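You operate a simulated robot arm through the tools that you are given. There is no shell and no other tool.

You are at the controls of a simulated robot arm. One attempt, no reset.

TASK
Press both seated bars' domes onto the film, row 1 first.
Fine: one push each; bridge parked afterwards; no domes on other films.

The check looks at the end state, three seconds after you hand in, the way a careful person would. Anything else that was tipped, shoved, dropped, spilled or broken makes it a failure.

THE ROBOT
A 6-joint arm with a three-finger gripper, fixed in place. Base frame: the origin is on the floor under the middle of its stand, x ahead of it, y to its left, z up. Units: m, rad, N and s.
It reaches about 1.213 m from its shoulder. Its first joint turns from -2.897 to 2.897 rad. Payload 4.89 kg.
The TCP is the grasp point between the finger pads, 0.03 m short of the fingertips. In the tool frame z runs along the fingers and y along their closing line. The gripper opens to 0.164 m; its body begins 0.125 m behind the TCP.
Orientation is that of the tool frame in the base frame, as a unit quaternion [x, y, z, w]. With the fingers straight down and closing along the base's y, the tool's x points along the base's -x, its y along +y and its z along -z.

THE INTERFACE
- The arm moves only by the tool step_arm. Its argument "commands" is a list of rows, each an object (a shift or turn left out is 0, a gripper value left out holds the last) with "linear": the shift along the base's x, y, z in units of 150 mm (1.0 is 150 mm), a list of three; "dr": the turn, a rotation vector about the base's x, y, z in units of 120 degrees (1.0 is 120 degrees), a list of three; "claw": the finger opening in m, from 0 to 0.164. In form: [{"linear": [dx, dy, dz], "dr": [rx, ry, rz], "claw": claw}, ...]. A call has 1 to 20 rows; each row is the pose to reach, as a shift and turn from the pose commanded when the call began. A call with a number of a shift or a turn outside -1 to 1 is refused whole. Each row takes 0.2 s and may step no farther than 0.05 m and 0.15 rad from the row before; otherwise, or with a gripper value out of range, the whole call is refused. A pose out of reach is approached as far as the arm can. The call stops where the force on the tool passes 90 N (or 10 N more than at its start, if that is more) or the arm is blocked; 0.2 s more then pass. Each finger travels about 0.108 m/s and halts on what it meets, pressing with about 44 N; the grip force reading is that of the motor and also rises with nothing between the fingers. The clock runs only during rows and for 0.2 s after the last one: add rows that repeat a pose to give the fingers time. It gives the time, the measured TCP pose, the force on the tool (base axes), the opening and the grip force at its end, in the units of the frame above (readings bear some noise), with the torque about the TCP (base axes, N m) and any sound that the robot's microphone picked up.
- Cameras (640 x 400 px; columns grow to the right, rows downward): "scene" is fixed at [0.0609, -0.6604, 1.4167]; the picture's right is [-0.17, -0.99, 0.00], its down [-0.78, 0.13, -0.61] and it looks along [0.60, -0.10, -0.79] (base axes); focal length 333 px, centre (320, 200). "wrist" rides on the gripper at [0.076, -0.002, -0.152] in the tool frame; the picture's right is [0.02, 1.00, 0.00], its down [-0.88, 0.02, -0.47] and it looks along [-0.47, 0.01, 0.88] (tool axes); focal length 247 px, centre (320, 200). There is no depth. A picture from a camera that has moved, and an enlarged one, comes with that camera's place and axes in the base frame and with its lens. The place of the scene camera against the robot may be out by one fixed shift of up to 0.018 m in any direction.
- snapshot(camera): a new picture of that camera. It takes no simulated time.
- raise_lower(by): moves the trunk up (or, below 0, down) by that many m; the arm rides with it, the base frame stays. It gives what a move gives, with no picture.
- zoom(camera, box): a new picture of the part [left, top, right, bottom] of that camera's present view, enlarged. It takes no simulated time.
- finish_job(): hands the job in; it is judged then, once.

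Nothing tells you positions but the pictures and the camera data. Unless the task says otherwise, let go and move clear before handing in.

The tools are called after "Emit:" by a JSON object that holds its "fn" and its "kwargs". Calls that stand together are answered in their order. step_arm: Moves the arm, as the interface text tells. Its arguments: {"type":"object","properties":{"commands":{"type":"array","items":{"type":"object","properties":{"linear":{"type":"array","items":{"type":"number"}},"dr":{"type":"array","items":{"type":"number"}},"claw":{"type":"number"}}}}},"required":["commands"]} The other tools are called the same way: raise_lower (by) moves the trunk up or down; snapshot (camera) takes a picture; zoom (camera, box) takes an enlarged picture of a part of a camera's view; finish_job () hands the job in.

At the start:

```text
clock: 0.0
ee_pos: [0.3534, -0.5042, 1.0836]
tool_rot: [0.0, 1.0, 0.0, 0.0]
contact_force: [0.1, 0.4, -0.2]
moment: [0.01, -0.01, -0.01]
width: 0.164
grip_force: 0.0
trunk travel left (down, up): [-0.175, 0.215]
```

scene: 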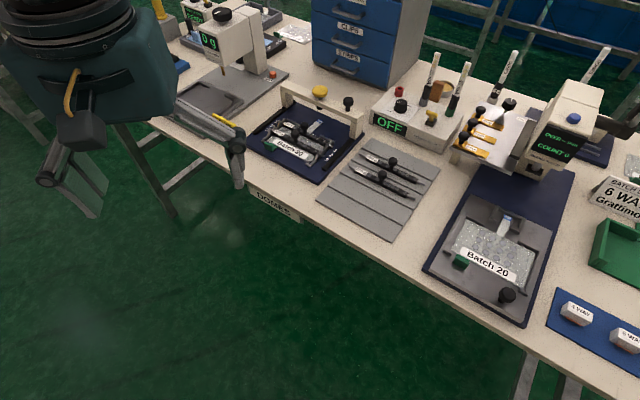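
wrist: 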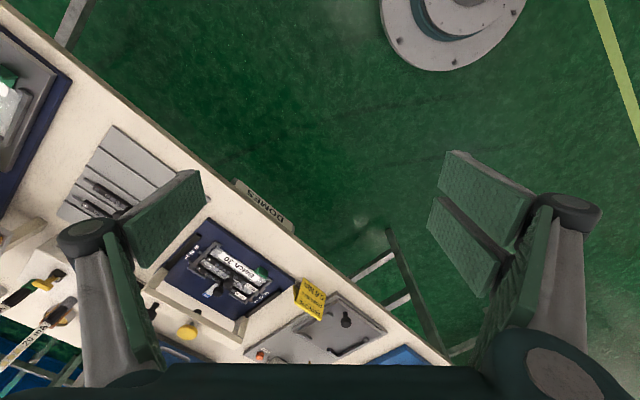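

I see a workbench with several stations: a navy plate labelled "Batch 20" under a beige bridge with a yellow knob (near a "DOMES" label), a grey grooved tray with black-knobbed bars, and another Batch 20 fixture on the right. I'll zoom in to understand them before moving.

Emit:
{"fn": "zoom", "kwargs": {"camera": "scene", "box": [230, 70, 390, 190]}}

Emit:
{"fn": "zoom", "kwargs": {"camera": "scene", "box": [310, 120, 450, 240]}}

Emit:
{"fn": "zoom", "kwargs": {"camera": "scene", "box": [420, 170, 580, 330]}}

Emit:
{"fn": "zoom", "kwargs": {"camera": "scene", "box": [440, 70, 640, 200]}}

Emit:
{"fn": "zoom", "kwargs": {"camera": "wrist", "box": [140, 180, 400, 370]}}

Emit:
{"fn": "zoom", "kwargs": {"camera": "scene", "box": [150, 0, 320, 130]}}

```text
3.33 times, centred on (310, 130) of scene
camera zoom: at [0.0609, -0.6604, 1.4167], right [-0.17, -0.99, 0.0], down [-0.78, 0.13, -0.61], along [0.6, -0.1, -0.79], focal length 1109 px, centre (353, 433)
```

zoom: 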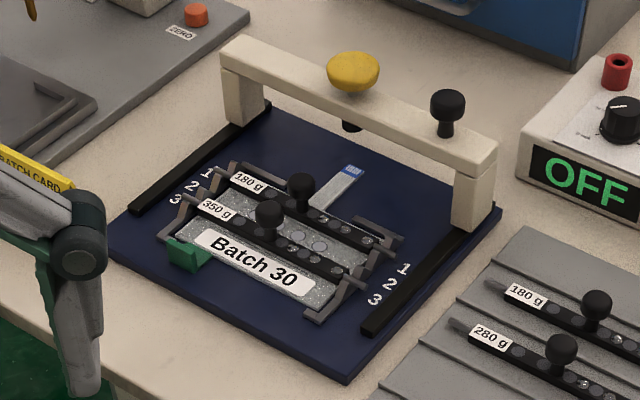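

```text
3.33 times, centred on (380, 180) of scene
camera zoom: at [0.0609, -0.6604, 1.4167], right [-0.17, -0.99, 0.0], down [-0.78, 0.13, -0.61], along [0.6, -0.1, -0.79], focal length 1109 px, centre (120, 267)
```

zoom: 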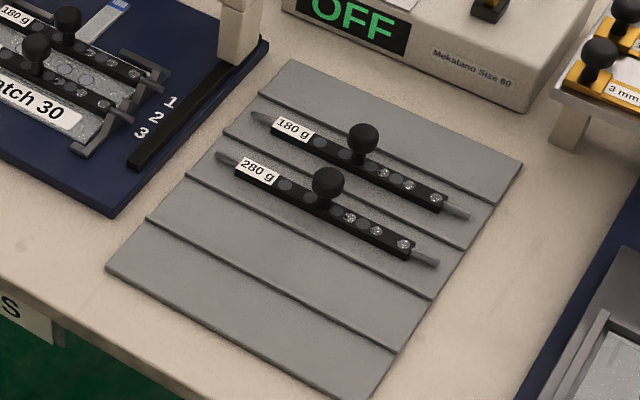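

```text
2.50 times, centred on (500, 250) of scene
camera zoom: at [0.0609, -0.6604, 1.4167], right [-0.17, -0.99, 0.0], down [-0.78, 0.13, -0.61], along [0.6, -0.1, -0.79], focal length 832 px, centre (-130, 75)
```

zoom: 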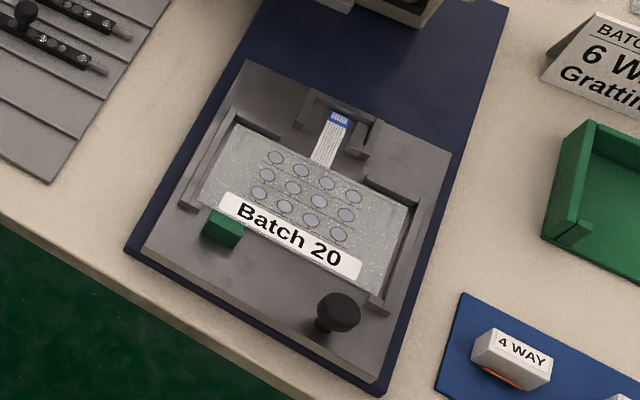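

```text
3.08 times, centred on (540, 135) of scene
camera zoom: at [0.0609, -0.6604, 1.4167], right [-0.17, -0.99, 0.0], down [-0.78, 0.13, -0.61], along [0.6, -0.1, -0.79], focal length 1024 px, centre (-357, 400)
```

zoom: 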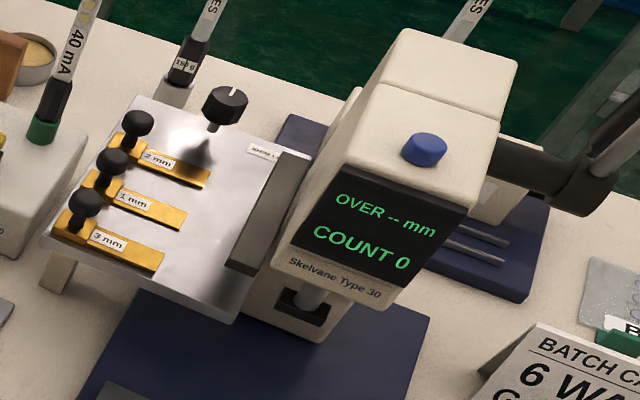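

```text
2.11 times, centred on (270, 275) of wrist
camera zoom: at [0.2765, -0.5047, 1.2361], right [-0.02, 1.0, 0.0], down [0.88, 0.02, 0.47], along [0.47, 0.01, -0.88], focal length 520 px, centre (425, 42)
```

zoom: 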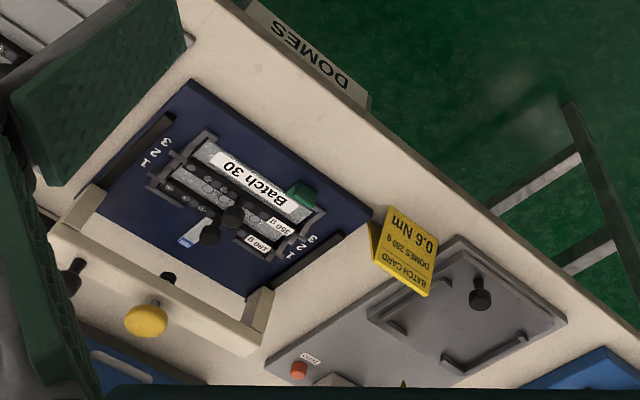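

```text
3.08 times, centred on (235, 65) of scene
camera zoom: at [0.0609, -0.6604, 1.4167], right [-0.17, -0.99, 0.0], down [-0.78, 0.13, -0.61], along [0.6, -0.1, -0.79], focal length 1024 px, centre (582, 615)
```

zoom: 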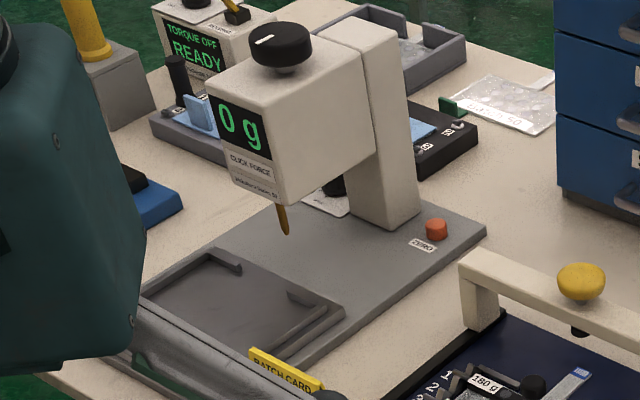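

The bridge station holds a "Batch 30" film with two seated bars: a 180 g bar that looks like row 1 and a 350 g bar that looks like row 3. The bridge is parked at the far end of its rails, and its yellow plunger is near (0.81, -0.79, 0.89). I'll move the wrist camera above the station for a better look.

Emit:
{"fn": "step_arm", "kwargs": {"commands": [{"linear": [0.167, -0.208, 0.042]}, {"linear": [0.333, -0.417, 0.083]}, {"linear": [0.5, -0.625, 0.125]}, {"linear": [0.667, -0.833, 0.167]}]}}

Emit:
{"fn": "step_arm", "kwargs": {"commands": [{"linear": [0.167, -0.208, 0.042]}, {"linear": [0.333, -0.417, 0.083]}, {"linear": [0.5, -0.625, 0.125]}, {"linear": [0.667, -0.833, 0.167]}]}}

Emit:
{"fn": "snapshot", "kwargs": {"camera": "wrist"}}

Emit:
{"fn": "snapshot", "kwargs": {"camera": "scene"}}

```text
clock: 1.0
ee_pos: [0.4519, -0.6281, 1.1087]
tool_rot: [0.0, 1.0, 0.0, 0.0]
contact_force: [-0.1, 0.5, 0.9]
moment: [-0.18, -0.11, 0.01]
width: 0.1641
grip_force: 0.1
trunk travel left (down, up): [-0.175, 0.215]
```

```text
clock: 2.0
ee_pos: [0.5527, -0.7552, 1.1367]
tool_rot: [0.0, 1.0, 0.001, 0.0]
contact_force: [-0.8, 0.8, 0.0]
moment: [-0.16, -0.11, -0.01]
width: 0.1639
grip_force: 0.1
trunk travel left (down, up): [-0.175, 0.215]
```

```text
taken
camera wrist: at [0.4767, -0.7556, 1.2889], right [-0.02, 1.0, 0.0], down [0.88, 0.02, 0.47], along [0.47, 0.01, -0.88], focal length 247 px, centre (320, 200)
```

wrist: 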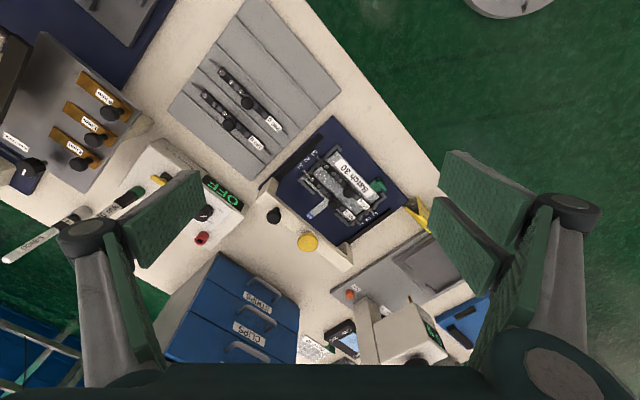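

```text
taken
```

scene: 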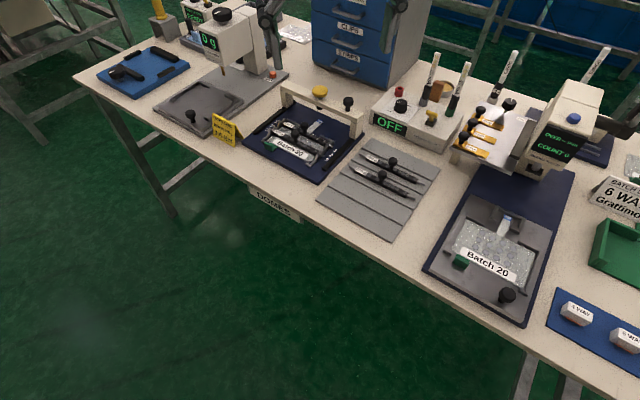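

The station is in full view now. I'll zoom in on both cameras to read the rows, the bridge and the card.

Emit:
{"fn": "zoom", "kwargs": {"camera": "wrist", "box": [240, 110, 440, 260]}}

Emit:
{"fn": "zoom", "kwargs": {"camera": "scene", "box": [240, 75, 370, 185]}}

Emit:
{"fn": "zoom", "kwargs": {"camera": "scene", "box": [255, 105, 335, 175]}}

Emit:
{"fn": "zoom", "kwargs": {"camera": "scene", "box": [200, 105, 250, 150]}}

```text
2.67 times, centred on (340, 185) of wrist
camera zoom: at [0.4767, -0.7556, 1.2889], right [-0.02, 1.0, 0.0], down [0.88, 0.02, 0.47], along [0.47, 0.01, -0.88], focal length 659 px, centre (267, 240)
```

zoom: 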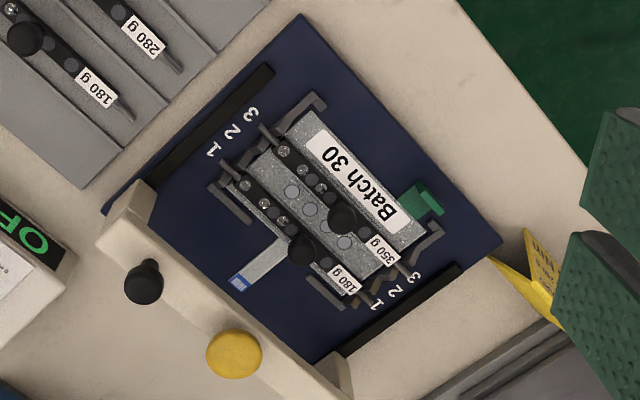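

```text
3.64 times, centred on (305, 130) of scene
camera zoom: at [0.0609, -0.6604, 1.4167], right [-0.17, -0.99, 0.0], down [-0.78, 0.13, -0.61], along [0.6, -0.1, -0.79], focal length 1210 px, centre (374, 454)
```

zoom: 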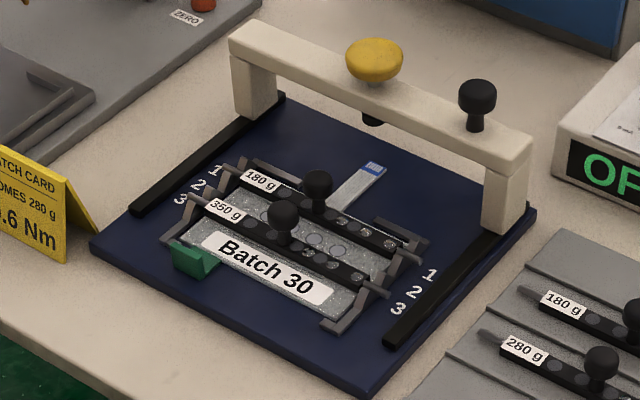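

```text
5.71 times, centred on (295, 140) of scene
camera zoom: at [0.0609, -0.6604, 1.4167], right [-0.17, -0.99, 0.0], down [-0.78, 0.13, -0.61], along [0.6, -0.1, -0.79], focal length 1902 px, centre (463, 543)
```

zoom: 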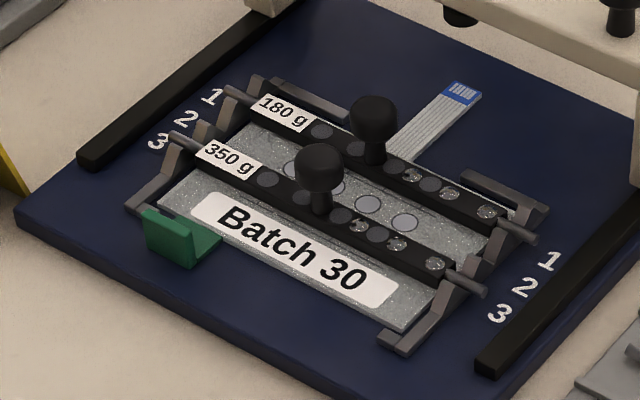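

```text
8.89 times, centred on (225, 128) of scene
camera zoom: at [0.0609, -0.6604, 1.4167], right [-0.17, -0.99, 0.0], down [-0.78, 0.13, -0.61], along [0.6, -0.1, -0.79], focal length 2958 px, centre (1164, 844)
```

zoom: 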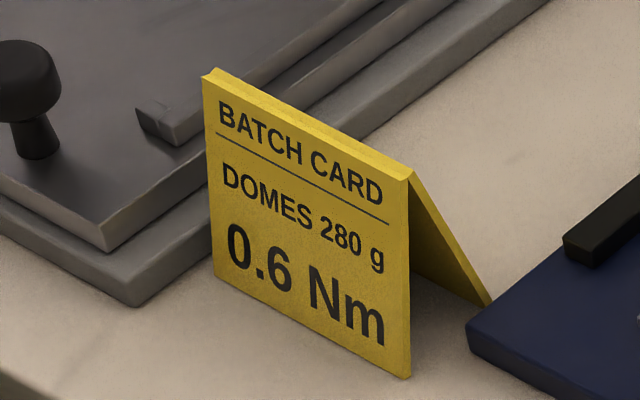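

The bench is turned about 45° to the base, so the rails run along roughly (0.7, -0.7). The bars sit in rows 1 (180 g) and 3 (350 g), with row 2's empty pads showing between them. I'll turn the tool -45° to line up with the station and look again from closer.

Emit:
{"fn": "step_arm", "kwargs": {"commands": [{"linear": [0.055, 0.15, -0.09], "dr": [0, 0, -0.0625]}, {"linear": [0.11, 0.3, -0.18], "dr": [0, 0, -0.125]}, {"linear": [0.165, 0.45, -0.27], "dr": [0, 0, -0.1875]}, {"linear": [0.22, 0.6, -0.36], "dr": [0, 0, -0.25]}, {"linear": [0.275, 0.75, -0.45], "dr": [0, 0, -0.3125]}, {"linear": [0.33, 0.9, -0.54], "dr": [0, 0, -0.375]}]}}

Emit:
{"fn": "snapshot", "kwargs": {"camera": "wrist"}}

Emit:
{"fn": "zoom", "kwargs": {"camera": "wrist", "box": [200, 120, 440, 270]}}

Emit:
{"fn": "snapshot", "kwargs": {"camera": "scene"}}

```text
clock: 3.4
ee_pos: [0.6029, -0.6208, 1.0508]
tool_rot: [0.384, 0.923, -0.002, 0.0]
contact_force: [-0.3, -0.4, -0.1]
moment: [0.12, -0.11, -0.01]
width: 0.1638
grip_force: 0.0
trunk travel left (down, up): [-0.175, 0.215]
```

```text
taken
camera wrist: at [0.5469, -0.566, 1.2041], right [0.69, 0.72, 0.0], down [0.63, -0.61, 0.47], along [0.34, -0.33, -0.88], focal length 247 px, centre (320, 200)
```

wrist: 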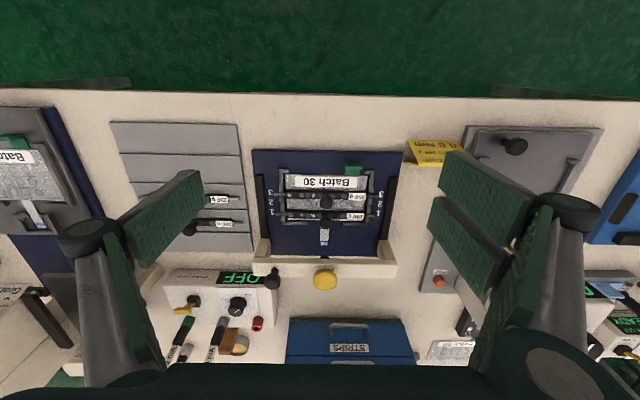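

```text
2.67 times, centred on (320, 195) of wrist
camera zoom: at [0.5469, -0.566, 1.2041], right [0.69, 0.72, 0.0], down [0.63, -0.61, 0.47], along [0.34, -0.33, -0.88], focal length 659 px, centre (320, 213)
```

zoom: 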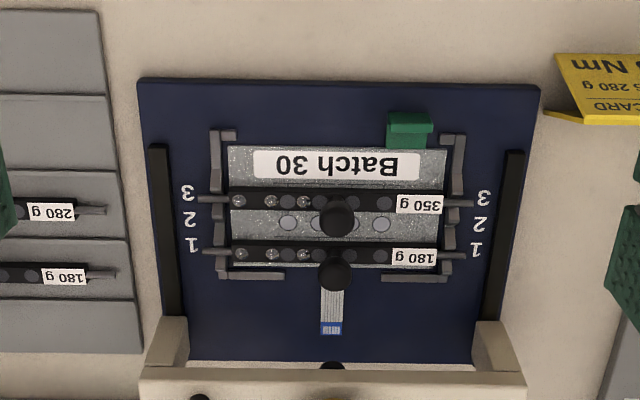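

```text
taken
```

scene: 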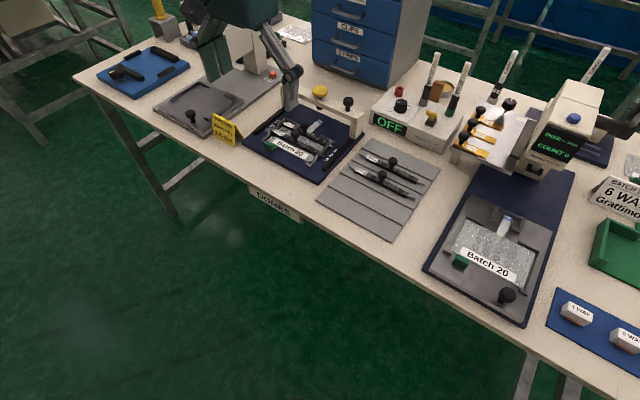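

My alignment with the station is good. I'll shift the camera a known distance deeper into the bench, keeping the same orientation, to triangulate heights and get a better view of the bridge.

Emit:
{"fn": "step_arm", "kwargs": {"commands": [{"linear": [0.192, -0.185, 0]}, {"linear": [0.384, -0.37, 0]}, {"linear": [0.384, -0.37, 0]}]}}

Emit:
{"fn": "snapshot", "kwargs": {"camera": "wrist"}}

Emit:
{"fn": "zoom", "kwargs": {"camera": "wrist", "box": [200, 70, 440, 220]}}

```text
clock: 4.2
ee_pos: [0.6612, -0.6773, 1.0516]
tool_rot: [0.382, 0.924, 0.0, 0.0]
contact_force: [0.6, -1.1, -0.7]
moment: [0.11, 0.12, 0.01]
width: 0.1637
grip_force: 0.0
trunk travel left (down, up): [-0.175, 0.215]
```

```text
taken
camera wrist: at [0.6056, -0.6216, 1.2039], right [0.69, 0.72, 0.0], down [0.64, -0.61, 0.47], along [0.34, -0.33, -0.88], focal length 247 px, centre (320, 200)
```

wrist: 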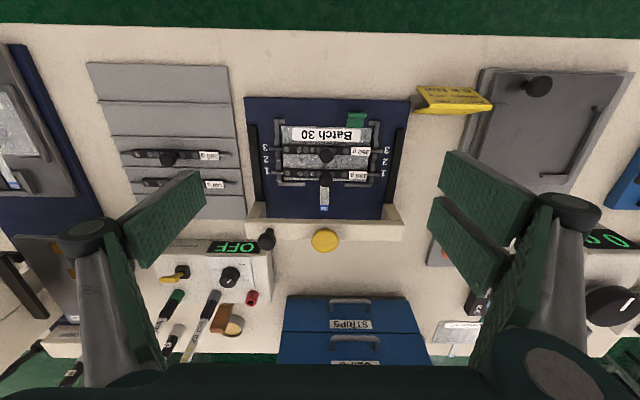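

```text
2.67 times, centred on (320, 145) of wrist
camera zoom: at [0.6056, -0.6216, 1.2039], right [0.69, 0.72, 0.0], down [0.64, -0.61, 0.47], along [0.34, -0.33, -0.88], focal length 659 px, centre (320, 347)
```

zoom: 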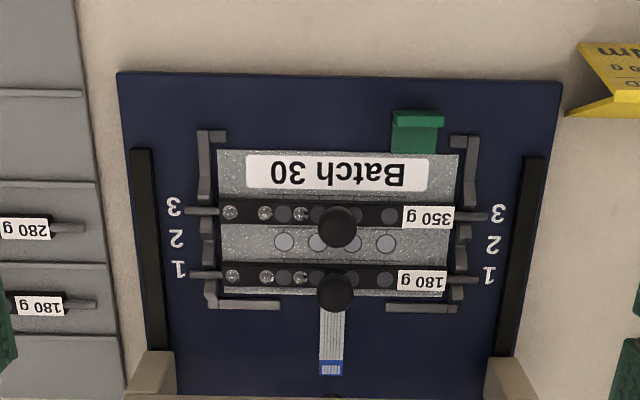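

The board top is at about z = 0.80 and the bar knobs at about z = 0.837, 40 mm apart, which confirms rows 1 and 3. I'll zoom in on the bridge itself and look at the finger geometry.

Emit:
{"fn": "zoom", "kwargs": {"camera": "wrist", "box": [230, 180, 420, 300]}}

Emit:
{"fn": "zoom", "kwargs": {"camera": "wrist", "box": [400, 130, 640, 400]}}

Emit:
{"fn": "zoom", "kwargs": {"camera": "scene", "box": [180, 0, 400, 160]}}

```text
3.33 times, centred on (325, 240) of wrist
camera zoom: at [0.6056, -0.6216, 1.2039], right [0.69, 0.72, 0.0], down [0.64, -0.61, 0.47], along [0.34, -0.33, -0.88], focal length 823 px, centre (303, 67)
```

zoom: 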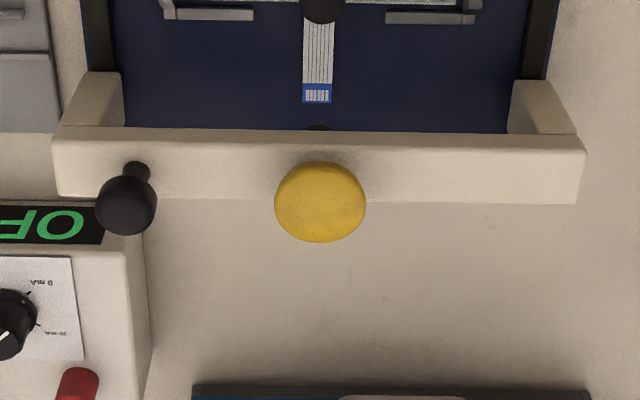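

```text
1.48 times, centred on (520, 265) of wrist
camera zoom: at [0.6056, -0.6216, 1.2039], right [0.69, 0.72, 0.0], down [0.64, -0.61, 0.47], along [0.34, -0.33, -0.88], focal length 366 px, centre (24, 104)
```

zoom: 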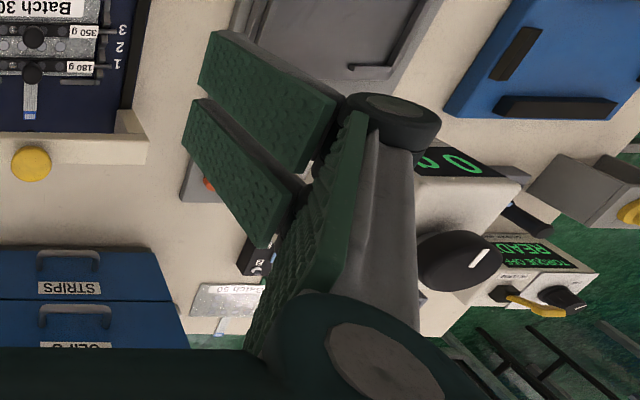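

```text
2.50 times, centred on (290, 80) of scene
camera zoom: at [0.0609, -0.6604, 1.4167], right [-0.17, -0.99, 0.0], down [-0.78, 0.13, -0.61], along [0.6, -0.1, -0.79], focal length 832 px, centre (395, 500)
```

zoom: 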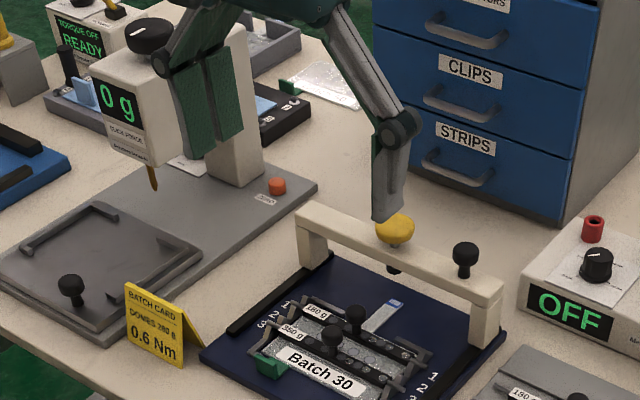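

The gripper has one finger on one side and two on the other, and the yellow knob is about 40 mm across. I'll take one more parallel view closer to vertical above the bridge to refine the positions of the yellow and black knobs.

Emit:
{"fn": "step_arm", "kwargs": {"commands": [{"linear": [0.24, -0.231, 0]}, {"linear": [0.48, -0.462, 0]}, {"linear": [0.48, -0.462, 0]}]}}

Emit:
{"fn": "snapshot", "kwargs": {"camera": "wrist"}}

Emit:
{"fn": "zoom", "kwargs": {"camera": "wrist", "box": [220, 50, 420, 200]}}

Emit:
{"fn": "zoom", "kwargs": {"camera": "wrist", "box": [230, 110, 420, 230]}}

Emit:
{"fn": "snapshot", "kwargs": {"camera": "scene"}}

```text
clock: 5.0
ee_pos: [0.7329, -0.7452, 1.053]
tool_rot: [0.382, 0.924, 0.001, 0.001]
contact_force: [0.7, -1.3, -0.8]
moment: [0.11, 0.09, 0.01]
width: 0.1638
grip_force: 0.1
trunk travel left (down, up): [-0.175, 0.215]
```

```text
taken
camera wrist: at [0.6773, -0.6912, 1.2043], right [0.69, 0.72, 0.0], down [0.64, -0.61, 0.47], along [0.34, -0.33, -0.88], focal length 247 px, centre (320, 200)
```

wrist: 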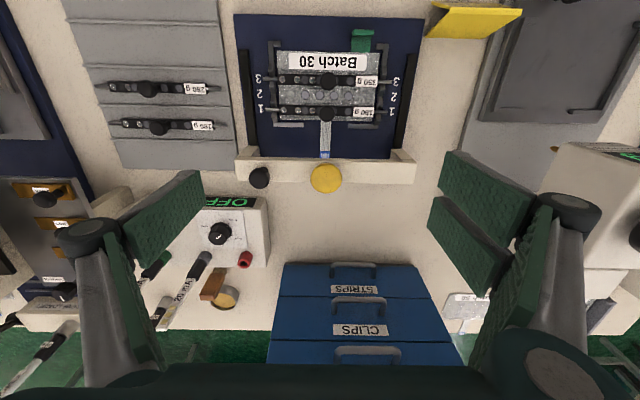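

```text
2.67 times, centred on (320, 125) of wrist
camera zoom: at [0.6773, -0.6912, 1.2043], right [0.69, 0.72, 0.0], down [0.64, -0.61, 0.47], along [0.34, -0.33, -0.88], focal length 659 px, centre (320, 400)
```

zoom: 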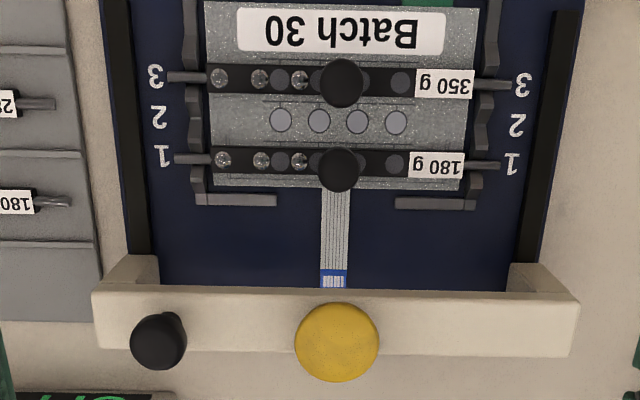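

```text
3.33 times, centred on (325, 170) of wrist
camera zoom: at [0.6773, -0.6912, 1.2043], right [0.69, 0.72, 0.0], down [0.64, -0.61, 0.47], along [0.34, -0.33, -0.88], focal length 823 px, centre (303, 300)
```

zoom: 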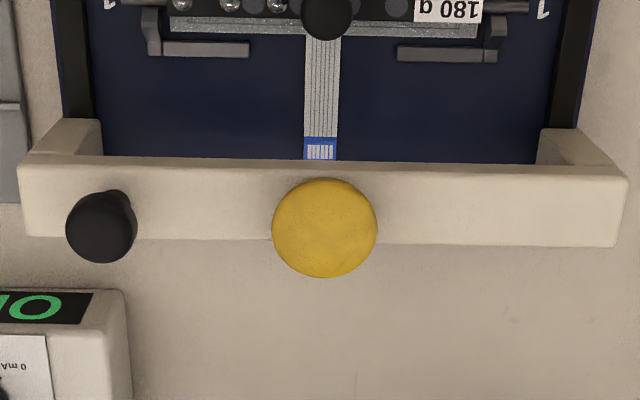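

```text
taken
```

scene: 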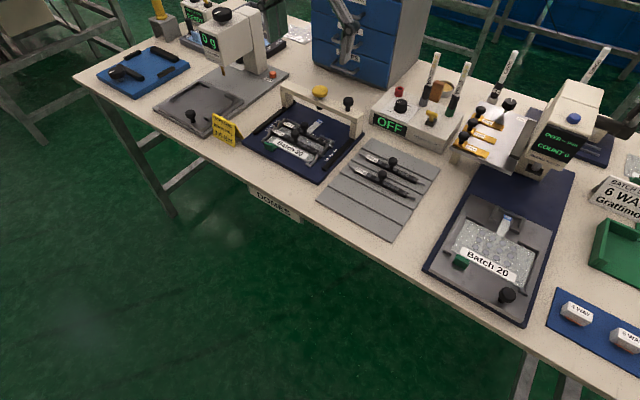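

The views agree. The yellow knob is near (0.774, -0.772, 0.91), the black slide handle is at about (0.7125, -0.831, 0.915), and the bar knobs are at (0.725, -0.723) for row 1 and (0.695, -0.694) for row 3. That means sliding the bridge about 70 mm, then about 111 mm, along (-0.707, 0.707). I'll narrow the fingers and move above the handle, staying high.

Emit:
{"fn": "step_arm", "kwargs": {"commands": [{"linear": [-0.04, -0.19, 0], "claw": 0.055}, {"linear": [-0.09, -0.39, 0], "claw": 0.055}, {"linear": [-0.133, -0.581, 0], "claw": 0.055}, {"linear": [-0.133, -0.581, 0], "claw": 0.055}, {"linear": [-0.133, -0.581, 0], "claw": 0.055}]}}

Emit:
{"fn": "snapshot", "kwargs": {"camera": "wrist"}}

Emit:
{"fn": "zoom", "kwargs": {"camera": "scene", "box": [240, 0, 440, 140]}}

```text
clock: 6.2
ee_pos: [0.7114, -0.832, 1.0531]
tool_rot: [0.383, 0.924, 0.0, 0.0]
contact_force: [-0.4, -0.9, 0.7]
moment: [0.08, -0.01, 0.01]
width: 0.0552
grip_force: 0.2
trunk travel left (down, up): [-0.175, 0.215]
```

```text
taken
camera wrist: at [0.6554, -0.7773, 1.205], right [0.69, 0.72, 0.0], down [0.64, -0.61, 0.47], along [0.34, -0.33, -0.88], focal length 247 px, centre (320, 200)
```

wrist: 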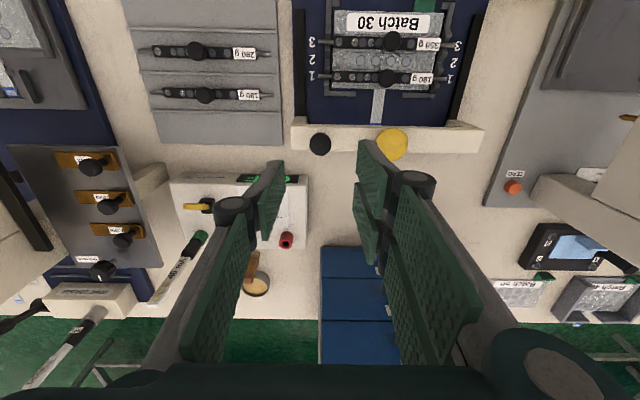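

```text
2.86 times, centred on (340, 70) of scene
camera zoom: at [0.0609, -0.6604, 1.4167], right [-0.17, -0.99, 0.0], down [-0.78, 0.13, -0.61], along [0.6, -0.1, -0.79], focal length 951 px, centre (263, 571)
```

zoom: 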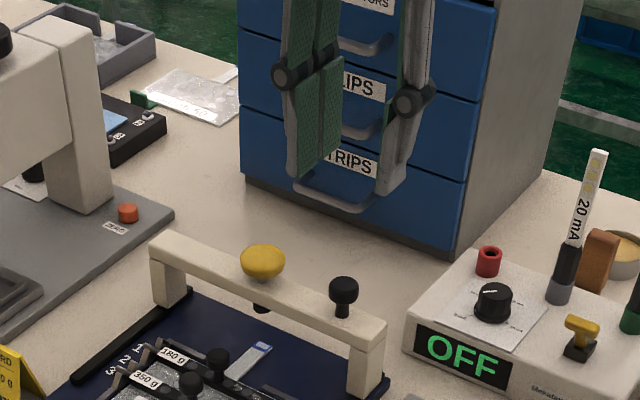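

The fingers are narrowed to 55 mm and sit above the black handle. I'll go partway down and check the alignment with both cameras before going around the handle.

Emit:
{"fn": "step_arm", "kwargs": {"commands": [{"linear": [0, 0, -0.2]}, {"linear": [0, 0, -0.4]}, {"linear": [0, 0, -0.55]}, {"linear": [0, 0, -0.55]}]}}

Emit:
{"fn": "zoom", "kwargs": {"camera": "wrist", "box": [220, 60, 460, 210]}}

Emit:
{"fn": "zoom", "kwargs": {"camera": "scene", "box": [270, 20, 410, 140]}}

```text
clock: 7.2
ee_pos: [0.713, -0.8313, 0.9695]
tool_rot: [0.382, 0.924, 0.0, 0.0]
contact_force: [-0.5, -0.3, -1.5]
moment: [0.01, 0.02, -0.01]
width: 0.0549
grip_force: 0.0
trunk travel left (down, up): [-0.175, 0.215]
```

```text
2.67 times, centred on (340, 135) of wrist
camera zoom: at [0.6573, -0.7774, 1.1217], right [0.69, 0.72, 0.0], down [0.64, -0.61, 0.47], along [0.34, -0.33, -0.88], focal length 659 px, centre (267, 373)
```

zoom: 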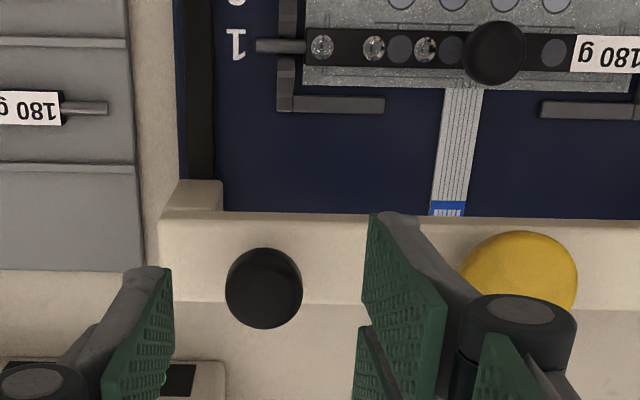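

```text
3.33 times, centred on (340, 80) of scene
camera zoom: at [0.0609, -0.6604, 1.4167], right [-0.17, -0.99, 0.0], down [-0.78, 0.13, -0.61], along [0.6, -0.1, -0.79], focal length 1109 px, centre (253, 600)
```

zoom: 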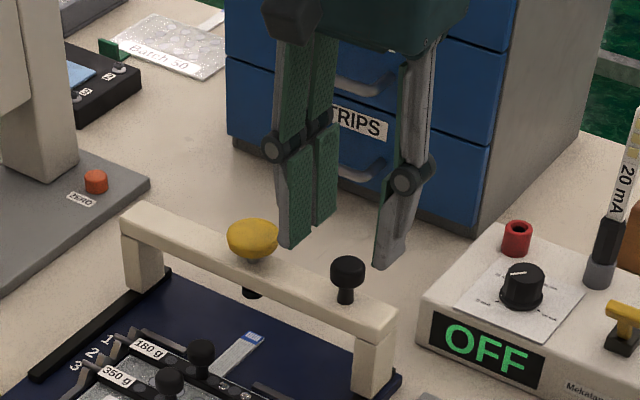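

The handle is centred between the fingers, with about 20 mm of clearance to the yellow knob. Next I lower to grasp height, with the tips just above the beam top, and close gently on the handle.

Emit:
{"fn": "step_arm", "kwargs": {"commands": [{"linear": [0, 0, -0.14]}, {"linear": [0, 0, -0.275]}, {"linear": [0, 0, -0.275]}]}}

Emit:
{"fn": "zoom", "kwargs": {"camera": "scene", "box": [270, 40, 410, 160]}}

Emit:
{"fn": "zoom", "kwargs": {"camera": "wrist", "box": [220, 60, 460, 210]}}

```text
clock: 8.0
ee_pos: [0.7151, -0.831, 0.928]
tool_rot: [0.383, 0.924, 0.0, -0.001]
contact_force: [0.1, -0.5, -1.3]
moment: [0.03, 0.03, 0.0]
width: 0.0549
grip_force: 0.1
trunk travel left (down, up): [-0.175, 0.215]
```

```text
3.33 times, centred on (340, 100) of scene
camera zoom: at [0.0609, -0.6604, 1.4167], right [-0.17, -0.99, 0.0], down [-0.78, 0.13, -0.61], along [0.6, -0.1, -0.79], focal length 1109 px, centre (253, 533)
```

zoom: 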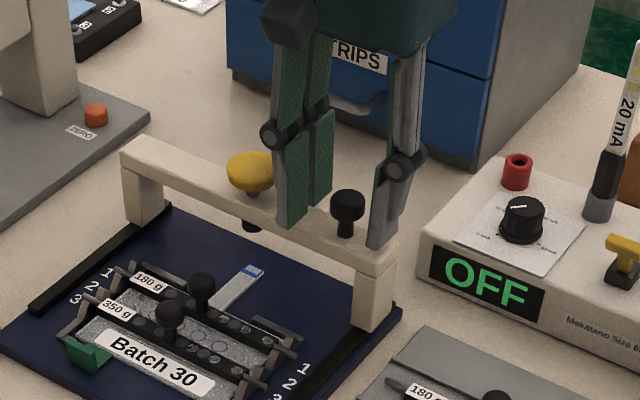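

```text
2.67 times, centred on (340, 135) of wrist
camera zoom: at [0.6588, -0.777, 1.0805], right [0.69, 0.72, 0.0], down [0.64, -0.61, 0.47], along [0.34, -0.33, -0.88], focal length 659 px, centre (267, 373)
```

zoom: 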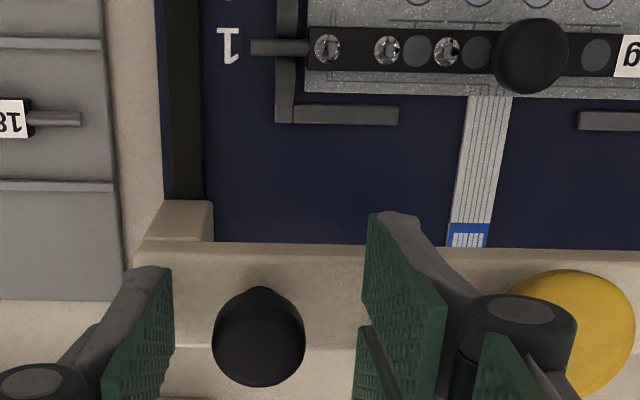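

The tips sit around the handle with about 2.5 mm of offset, so I'll correct that slightly and close on the handle.

Emit:
{"fn": "step_arm", "kwargs": {"commands": [{"linear": [-0.012, -0.01, 0], "claw": 0.055}, {"linear": [-0.012, -0.01, 0], "claw": 0.035}, {"linear": [-0.012, -0.01, 0], "claw": 0.02}, {"linear": [-0.012, -0.01, 0], "claw": 0.02}, {"linear": [-0.012, -0.01, 0], "claw": 0.02}]}}

Emit:
{"fn": "zoom", "kwargs": {"camera": "wrist", "box": [220, 60, 460, 210]}}

Emit:
{"fn": "zoom", "kwargs": {"camera": "scene", "box": [270, 40, 410, 160]}}

```text
clock: 9.2
ee_pos: [0.7133, -0.8323, 0.9278]
tool_rot: [0.383, 0.924, -0.001, -0.001]
contact_force: [4.8, 8.6, -4.5]
moment: [0.13, -0.12, 0.02]
width: 0.0244
grip_force: 44.9
trunk travel left (down, up): [-0.175, 0.215]
```

```text
2.67 times, centred on (340, 135) of wrist
camera zoom: at [0.6568, -0.7783, 1.0804], right [0.69, 0.72, 0.0], down [0.64, -0.61, 0.47], along [0.34, -0.33, -0.88], focal length 659 px, centre (267, 373)
```

zoom: 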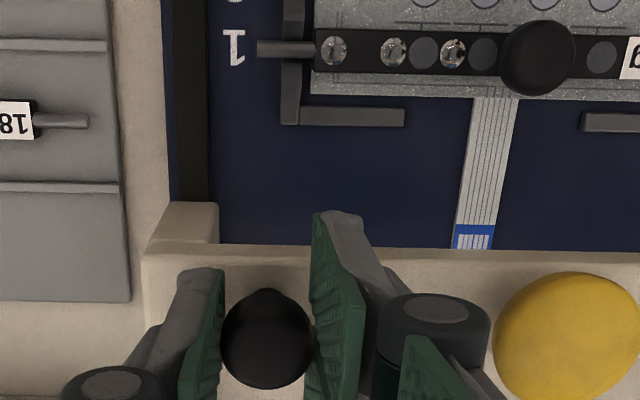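

```text
3.33 times, centred on (340, 100) of scene
camera zoom: at [0.0609, -0.6604, 1.4167], right [-0.17, -0.99, 0.0], down [-0.78, 0.13, -0.61], along [0.6, -0.1, -0.79], focal length 1109 px, centre (253, 533)
```

zoom: 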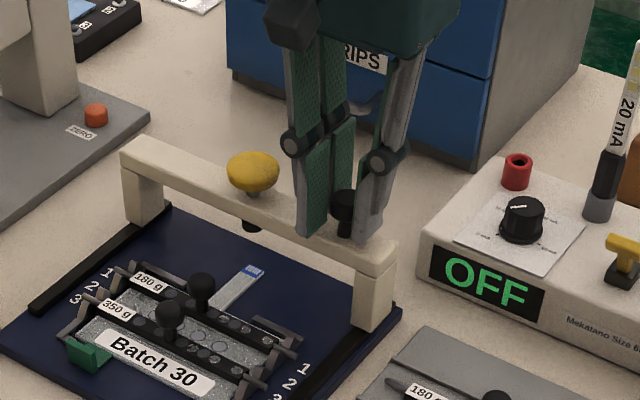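

I've got the handle gripped at a width of 24 mm. I'll start with a gentle 20 mm test drag toward the operator side, along the rails.

Emit:
{"fn": "step_arm", "kwargs": {"commands": [{"linear": [-0.0236, 0.0236, 0]}, {"linear": [-0.0471, 0.0471, 0]}, {"linear": [-0.0707, 0.0707, 0]}, {"linear": [-0.0943, 0.0943, 0]}, {"linear": [-0.0943, 0.0943, 0]}]}}

Emit:
{"fn": "zoom", "kwargs": {"camera": "wrist", "box": [220, 60, 460, 210]}}

Emit:
{"fn": "zoom", "kwargs": {"camera": "scene", "box": [250, 60, 390, 180]}}

```text
clock: 10.4
ee_pos: [0.697, -0.8175, 0.9267]
tool_rot: [0.382, 0.924, 0.001, 0.0]
contact_force: [14.0, 15.6, -15.7]
moment: [0.1, -0.33, 0.05]
width: 0.0245
grip_force: 45.1
trunk travel left (down, up): [-0.175, 0.215]
```

```text
2.67 times, centred on (340, 135) of wrist
camera zoom: at [0.6422, -0.7637, 1.0804], right [0.69, 0.72, 0.0], down [0.64, -0.61, 0.47], along [0.34, -0.33, -0.88], focal length 659 px, centre (267, 373)
```

zoom: 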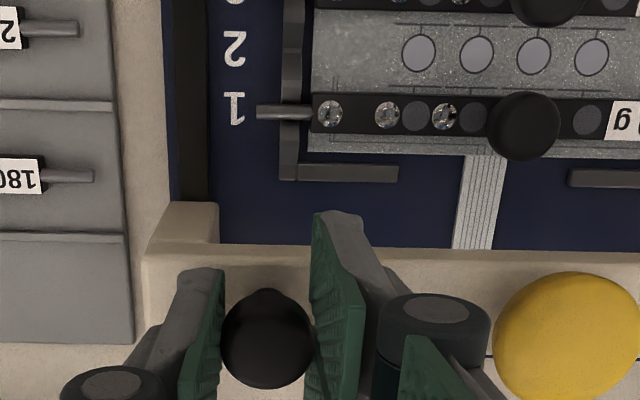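

```text
3.33 times, centred on (320, 120) of scene
camera zoom: at [0.0609, -0.6604, 1.4167], right [-0.17, -0.99, 0.0], down [-0.78, 0.13, -0.61], along [0.6, -0.1, -0.79], focal length 1109 px, centre (320, 467)
```

zoom: 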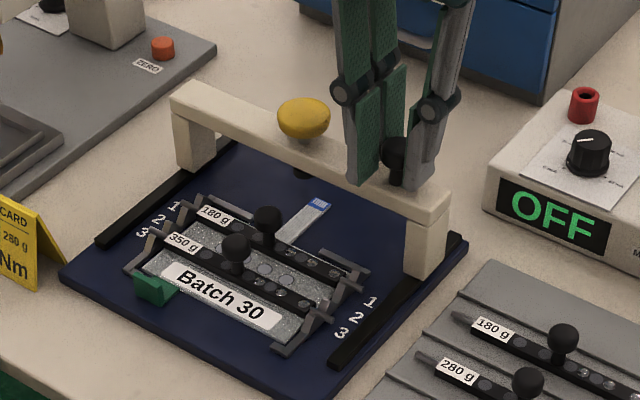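

The bridge slides smoothly with the handle. I'll continue along the rails in small steps with a slight sideways compensation, watching the force.

Emit:
{"fn": "step_arm", "kwargs": {"commands": [{"linear": [-0.0266, 0.0306, 0.005]}, {"linear": [-0.0532, 0.0592, 0.01]}, {"linear": [-0.0798, 0.0878, 0.01]}, {"linear": [-0.1084, 0.1144, 0.01]}, {"linear": [-0.1361, 0.1421, 0.01]}, {"linear": [-0.1361, 0.1421, 0.01]}]}}

```text
clock: 11.8
ee_pos: [0.6776, -0.797, 0.929]
tool_rot: [0.383, 0.924, 0.001, 0.0]
contact_force: [13.7, 13.2, -28.9]
moment: [0.35, -0.06, 0.04]
width: 0.0245
grip_force: 44.8
trunk travel left (down, up): [-0.175, 0.215]
```

The force shows I'm lifting slightly and biased sideways. I'll relax those offsets, with z down about 3 mm, and move most of the remaining distance to row 1.

Emit:
{"fn": "step_arm", "kwargs": {"commands": [{"linear": [0.005, 0.005, -0.01]}, {"linear": [-0.015, 0.03, -0.02]}, {"linear": [-0.04, 0.058, -0.02]}, {"linear": [-0.061, 0.079, -0.02]}, {"linear": [-0.061, 0.079, -0.02]}]}}

Emit:
{"fn": "zoom", "kwargs": {"camera": "wrist", "box": [220, 60, 460, 210]}}

Emit:
{"fn": "zoom", "kwargs": {"camera": "scene", "box": [250, 80, 370, 180]}}

```text
clock: 13.0
ee_pos: [0.6654, -0.7866, 0.9289]
tool_rot: [0.382, 0.924, 0.0, 0.0]
contact_force: [-8.4, -7.3, 15.1]
moment: [-0.05, 0.28, -0.04]
width: 0.0245
grip_force: 45.0
trunk travel left (down, up): [-0.175, 0.215]
```

```text
2.67 times, centred on (340, 135) of wrist
camera zoom: at [0.6103, -0.7314, 1.0811], right [0.69, 0.72, 0.0], down [0.64, -0.61, 0.47], along [0.34, -0.33, -0.88], focal length 659 px, centre (267, 373)
```

zoom: 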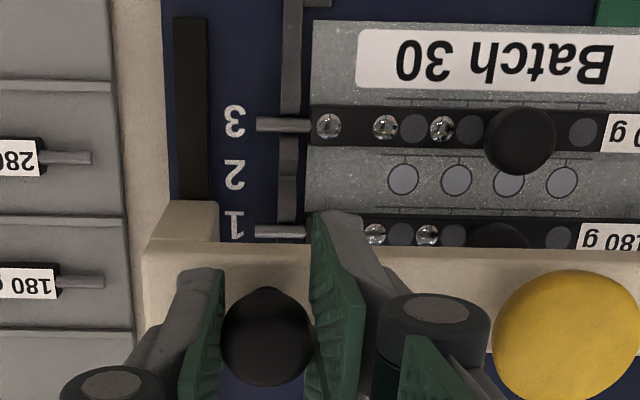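

```text
4.00 times, centred on (310, 130) of scene
camera zoom: at [0.0609, -0.6604, 1.4167], right [-0.17, -0.99, 0.0], down [-0.78, 0.13, -0.61], along [0.6, -0.1, -0.79], focal length 1331 px, centre (360, 480)
```

zoom: 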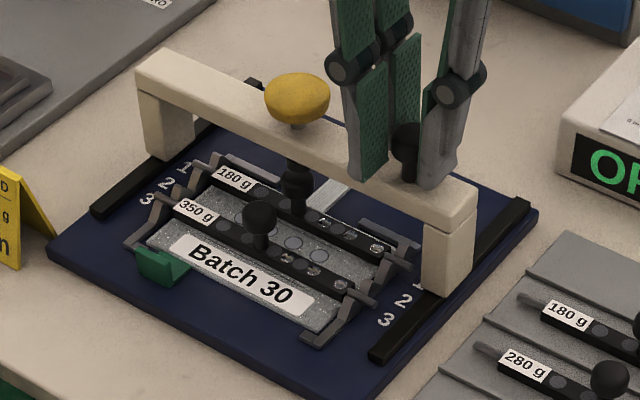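

The plunger foot is nearly above the row 1 knob. I'll zoom in to judge the remaining offset.

Emit:
{"fn": "zoom", "kwargs": {"camera": "scene", "box": [290, 95, 350, 145]}}

Emit:
{"fn": "snapshot", "kwargs": {"camera": "wrist"}}

```text
8.00 times, centred on (320, 120) of scene
camera zoom: at [0.0609, -0.6604, 1.4167], right [-0.17, -0.99, 0.0], down [-0.78, 0.13, -0.61], along [0.6, -0.1, -0.79], focal length 2662 px, centre (320, 840)
```

zoom: 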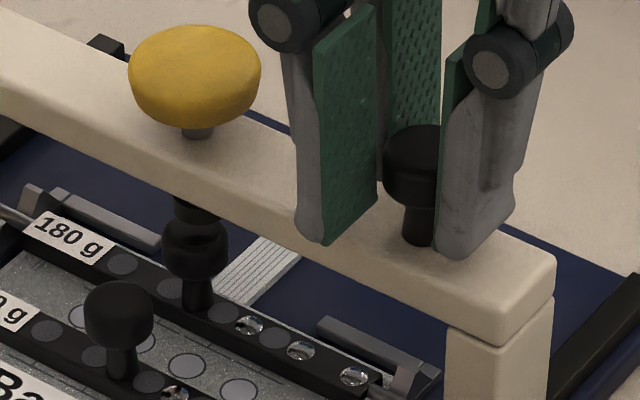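

```text
taken
camera wrist: at [0.6103, -0.7314, 1.0811], right [0.69, 0.72, 0.0], down [0.64, -0.61, 0.47], along [0.34, -0.33, -0.88], focal length 247 px, centre (320, 200)
```

wrist: 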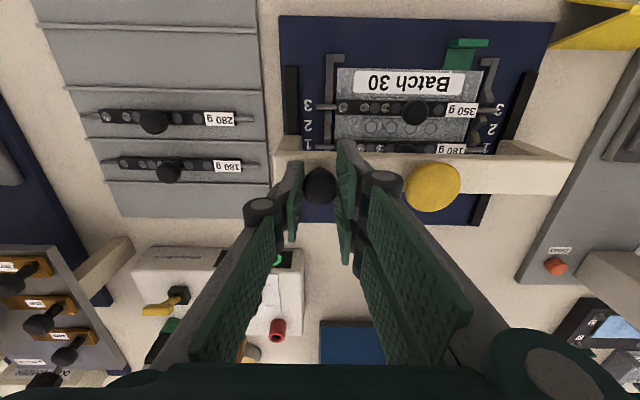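

Emit:
{"fn": "zoom", "kwargs": {"camera": "scene", "box": [298, 96, 324, 138]}}

Emit:
{"fn": "zoom", "kwargs": {"camera": "scene", "box": [298, 112, 322, 136]}}

```text
9.52 times, centred on (311, 117) of scene
camera zoom: at [0.0609, -0.6604, 1.4167], right [-0.17, -0.99, 0.0], down [-0.78, 0.13, -0.61], along [0.6, -0.1, -0.79], focal length 3169 px, centre (406, 990)
```

zoom: 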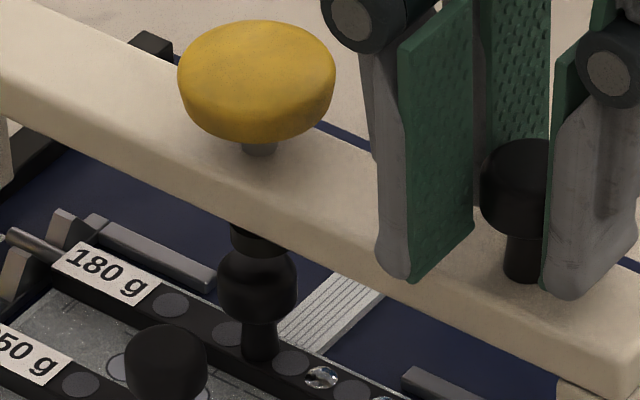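

```text
16.00 times, centred on (310, 124) of scene
camera zoom: at [0.0609, -0.6604, 1.4167], right [-0.17, -0.99, 0.0], down [-0.78, 0.13, -0.61], along [0.6, -0.1, -0.79], focal length 5324 px, centre (480, 1416)
```

zoom: 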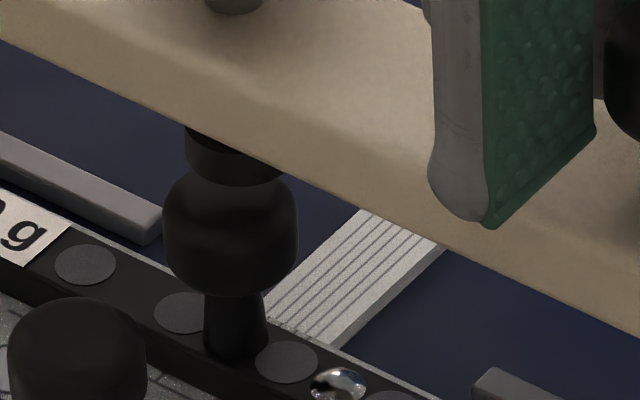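

By the scene view, about 2 mm remain before the foot is centred on the row 1 knob. I'll nudge the last bit and ease the residual grip forces, then check again.

Emit:
{"fn": "step_arm", "kwargs": {"commands": [{"linear": [-0.009, 0.003, 0.008]}, {"linear": [-0.0155, 0.0085, 0.008]}, {"linear": [-0.0155, 0.0085, 0.008]}]}}

Emit:
{"fn": "zoom", "kwargs": {"camera": "scene", "box": [298, 112, 322, 136]}}

```text
clock: 13.8
ee_pos: [0.6657, -0.7839, 0.9285]
tool_rot: [0.383, 0.924, 0.0, 0.0]
contact_force: [-13.2, -8.1, 3.9]
moment: [-0.34, 0.09, -0.08]
width: 0.0247
grip_force: 45.3
trunk travel left (down, up): [-0.175, 0.215]
```

```text
16.00 times, centred on (310, 124) of scene
camera zoom: at [0.0609, -0.6604, 1.4167], right [-0.17, -0.99, 0.0], down [-0.78, 0.13, -0.61], along [0.6, -0.1, -0.79], focal length 5324 px, centre (480, 1416)
```

zoom: 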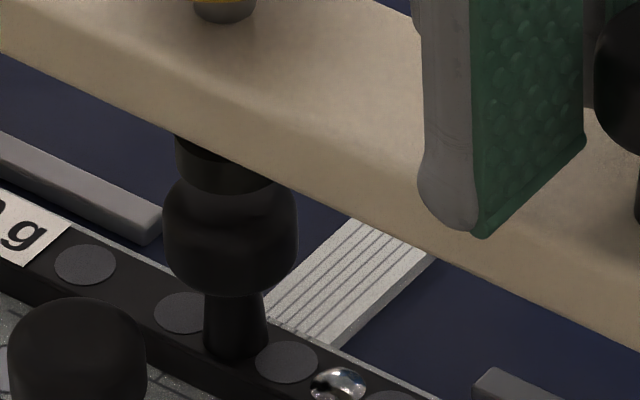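

The foot is now centred on the row 1 knob to within about 1 mm. I'll release the handle, rise clear, and check from above.

Emit:
{"fn": "step_arm", "kwargs": {"commands": [{"linear": [0, 0, 0], "claw": 0.035}, {"linear": [0, 0, 0], "claw": 0.055}, {"linear": [0, 0, 0], "claw": 0.055}, {"linear": [0, 0, 0.15], "claw": 0.055}, {"linear": [0, 0, 0.4], "claw": 0.055}, {"linear": [0, 0, 0.7], "claw": 0.055}, {"linear": [0, 0, 0.7], "claw": 0.055}]}}

Emit:
{"fn": "zoom", "kwargs": {"camera": "scene", "box": [298, 112, 322, 136]}}

Emit:
{"fn": "snapshot", "kwargs": {"camera": "wrist"}}

Emit:
{"fn": "zoom", "kwargs": {"camera": "wrist", "box": [250, 50, 490, 200]}}

```text
clock: 15.4
ee_pos: [0.6638, -0.7829, 1.0351]
tool_rot: [0.383, 0.924, -0.001, 0.0]
contact_force: [0.2, 1.1, 0.5]
moment: [-0.05, -0.05, 0.04]
width: 0.0551
grip_force: 0.1
trunk travel left (down, up): [-0.175, 0.215]
```

```text
16.00 times, centred on (310, 124) of scene
camera zoom: at [0.0609, -0.6604, 1.4167], right [-0.17, -0.99, 0.0], down [-0.78, 0.13, -0.61], along [0.6, -0.1, -0.79], focal length 5324 px, centre (480, 1416)
```

zoom: 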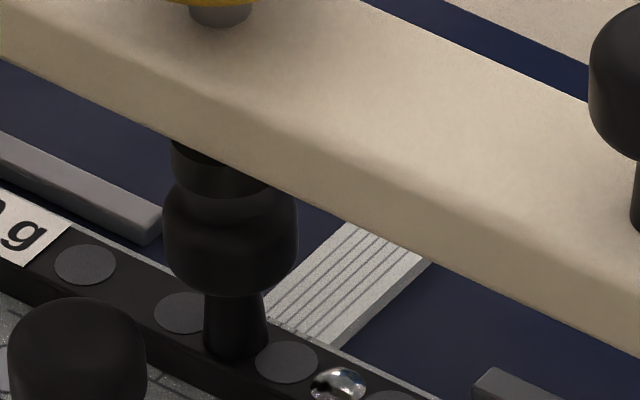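

```text
taken
camera wrist: at [0.6096, -0.7283, 1.1875], right [0.69, 0.72, 0.0], down [0.64, -0.61, 0.47], along [0.34, -0.33, -0.88], focal length 247 px, centre (320, 200)
```

wrist: 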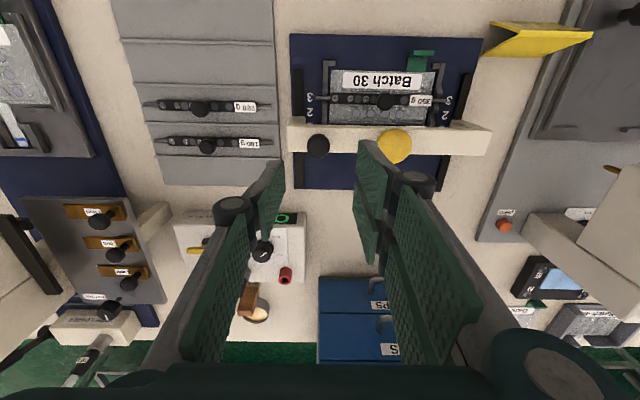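

```text
2.67 times, centred on (370, 125) of wrist
camera zoom: at [0.6096, -0.7283, 1.1875], right [0.69, 0.72, 0.0], down [0.64, -0.61, 0.47], along [0.34, -0.33, -0.88], focal length 659 px, centre (187, 400)
```

zoom: 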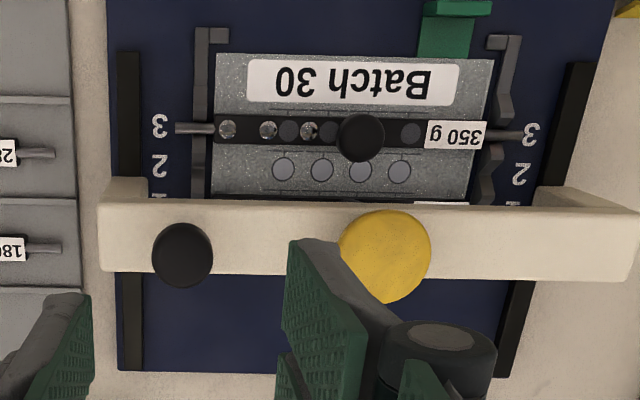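

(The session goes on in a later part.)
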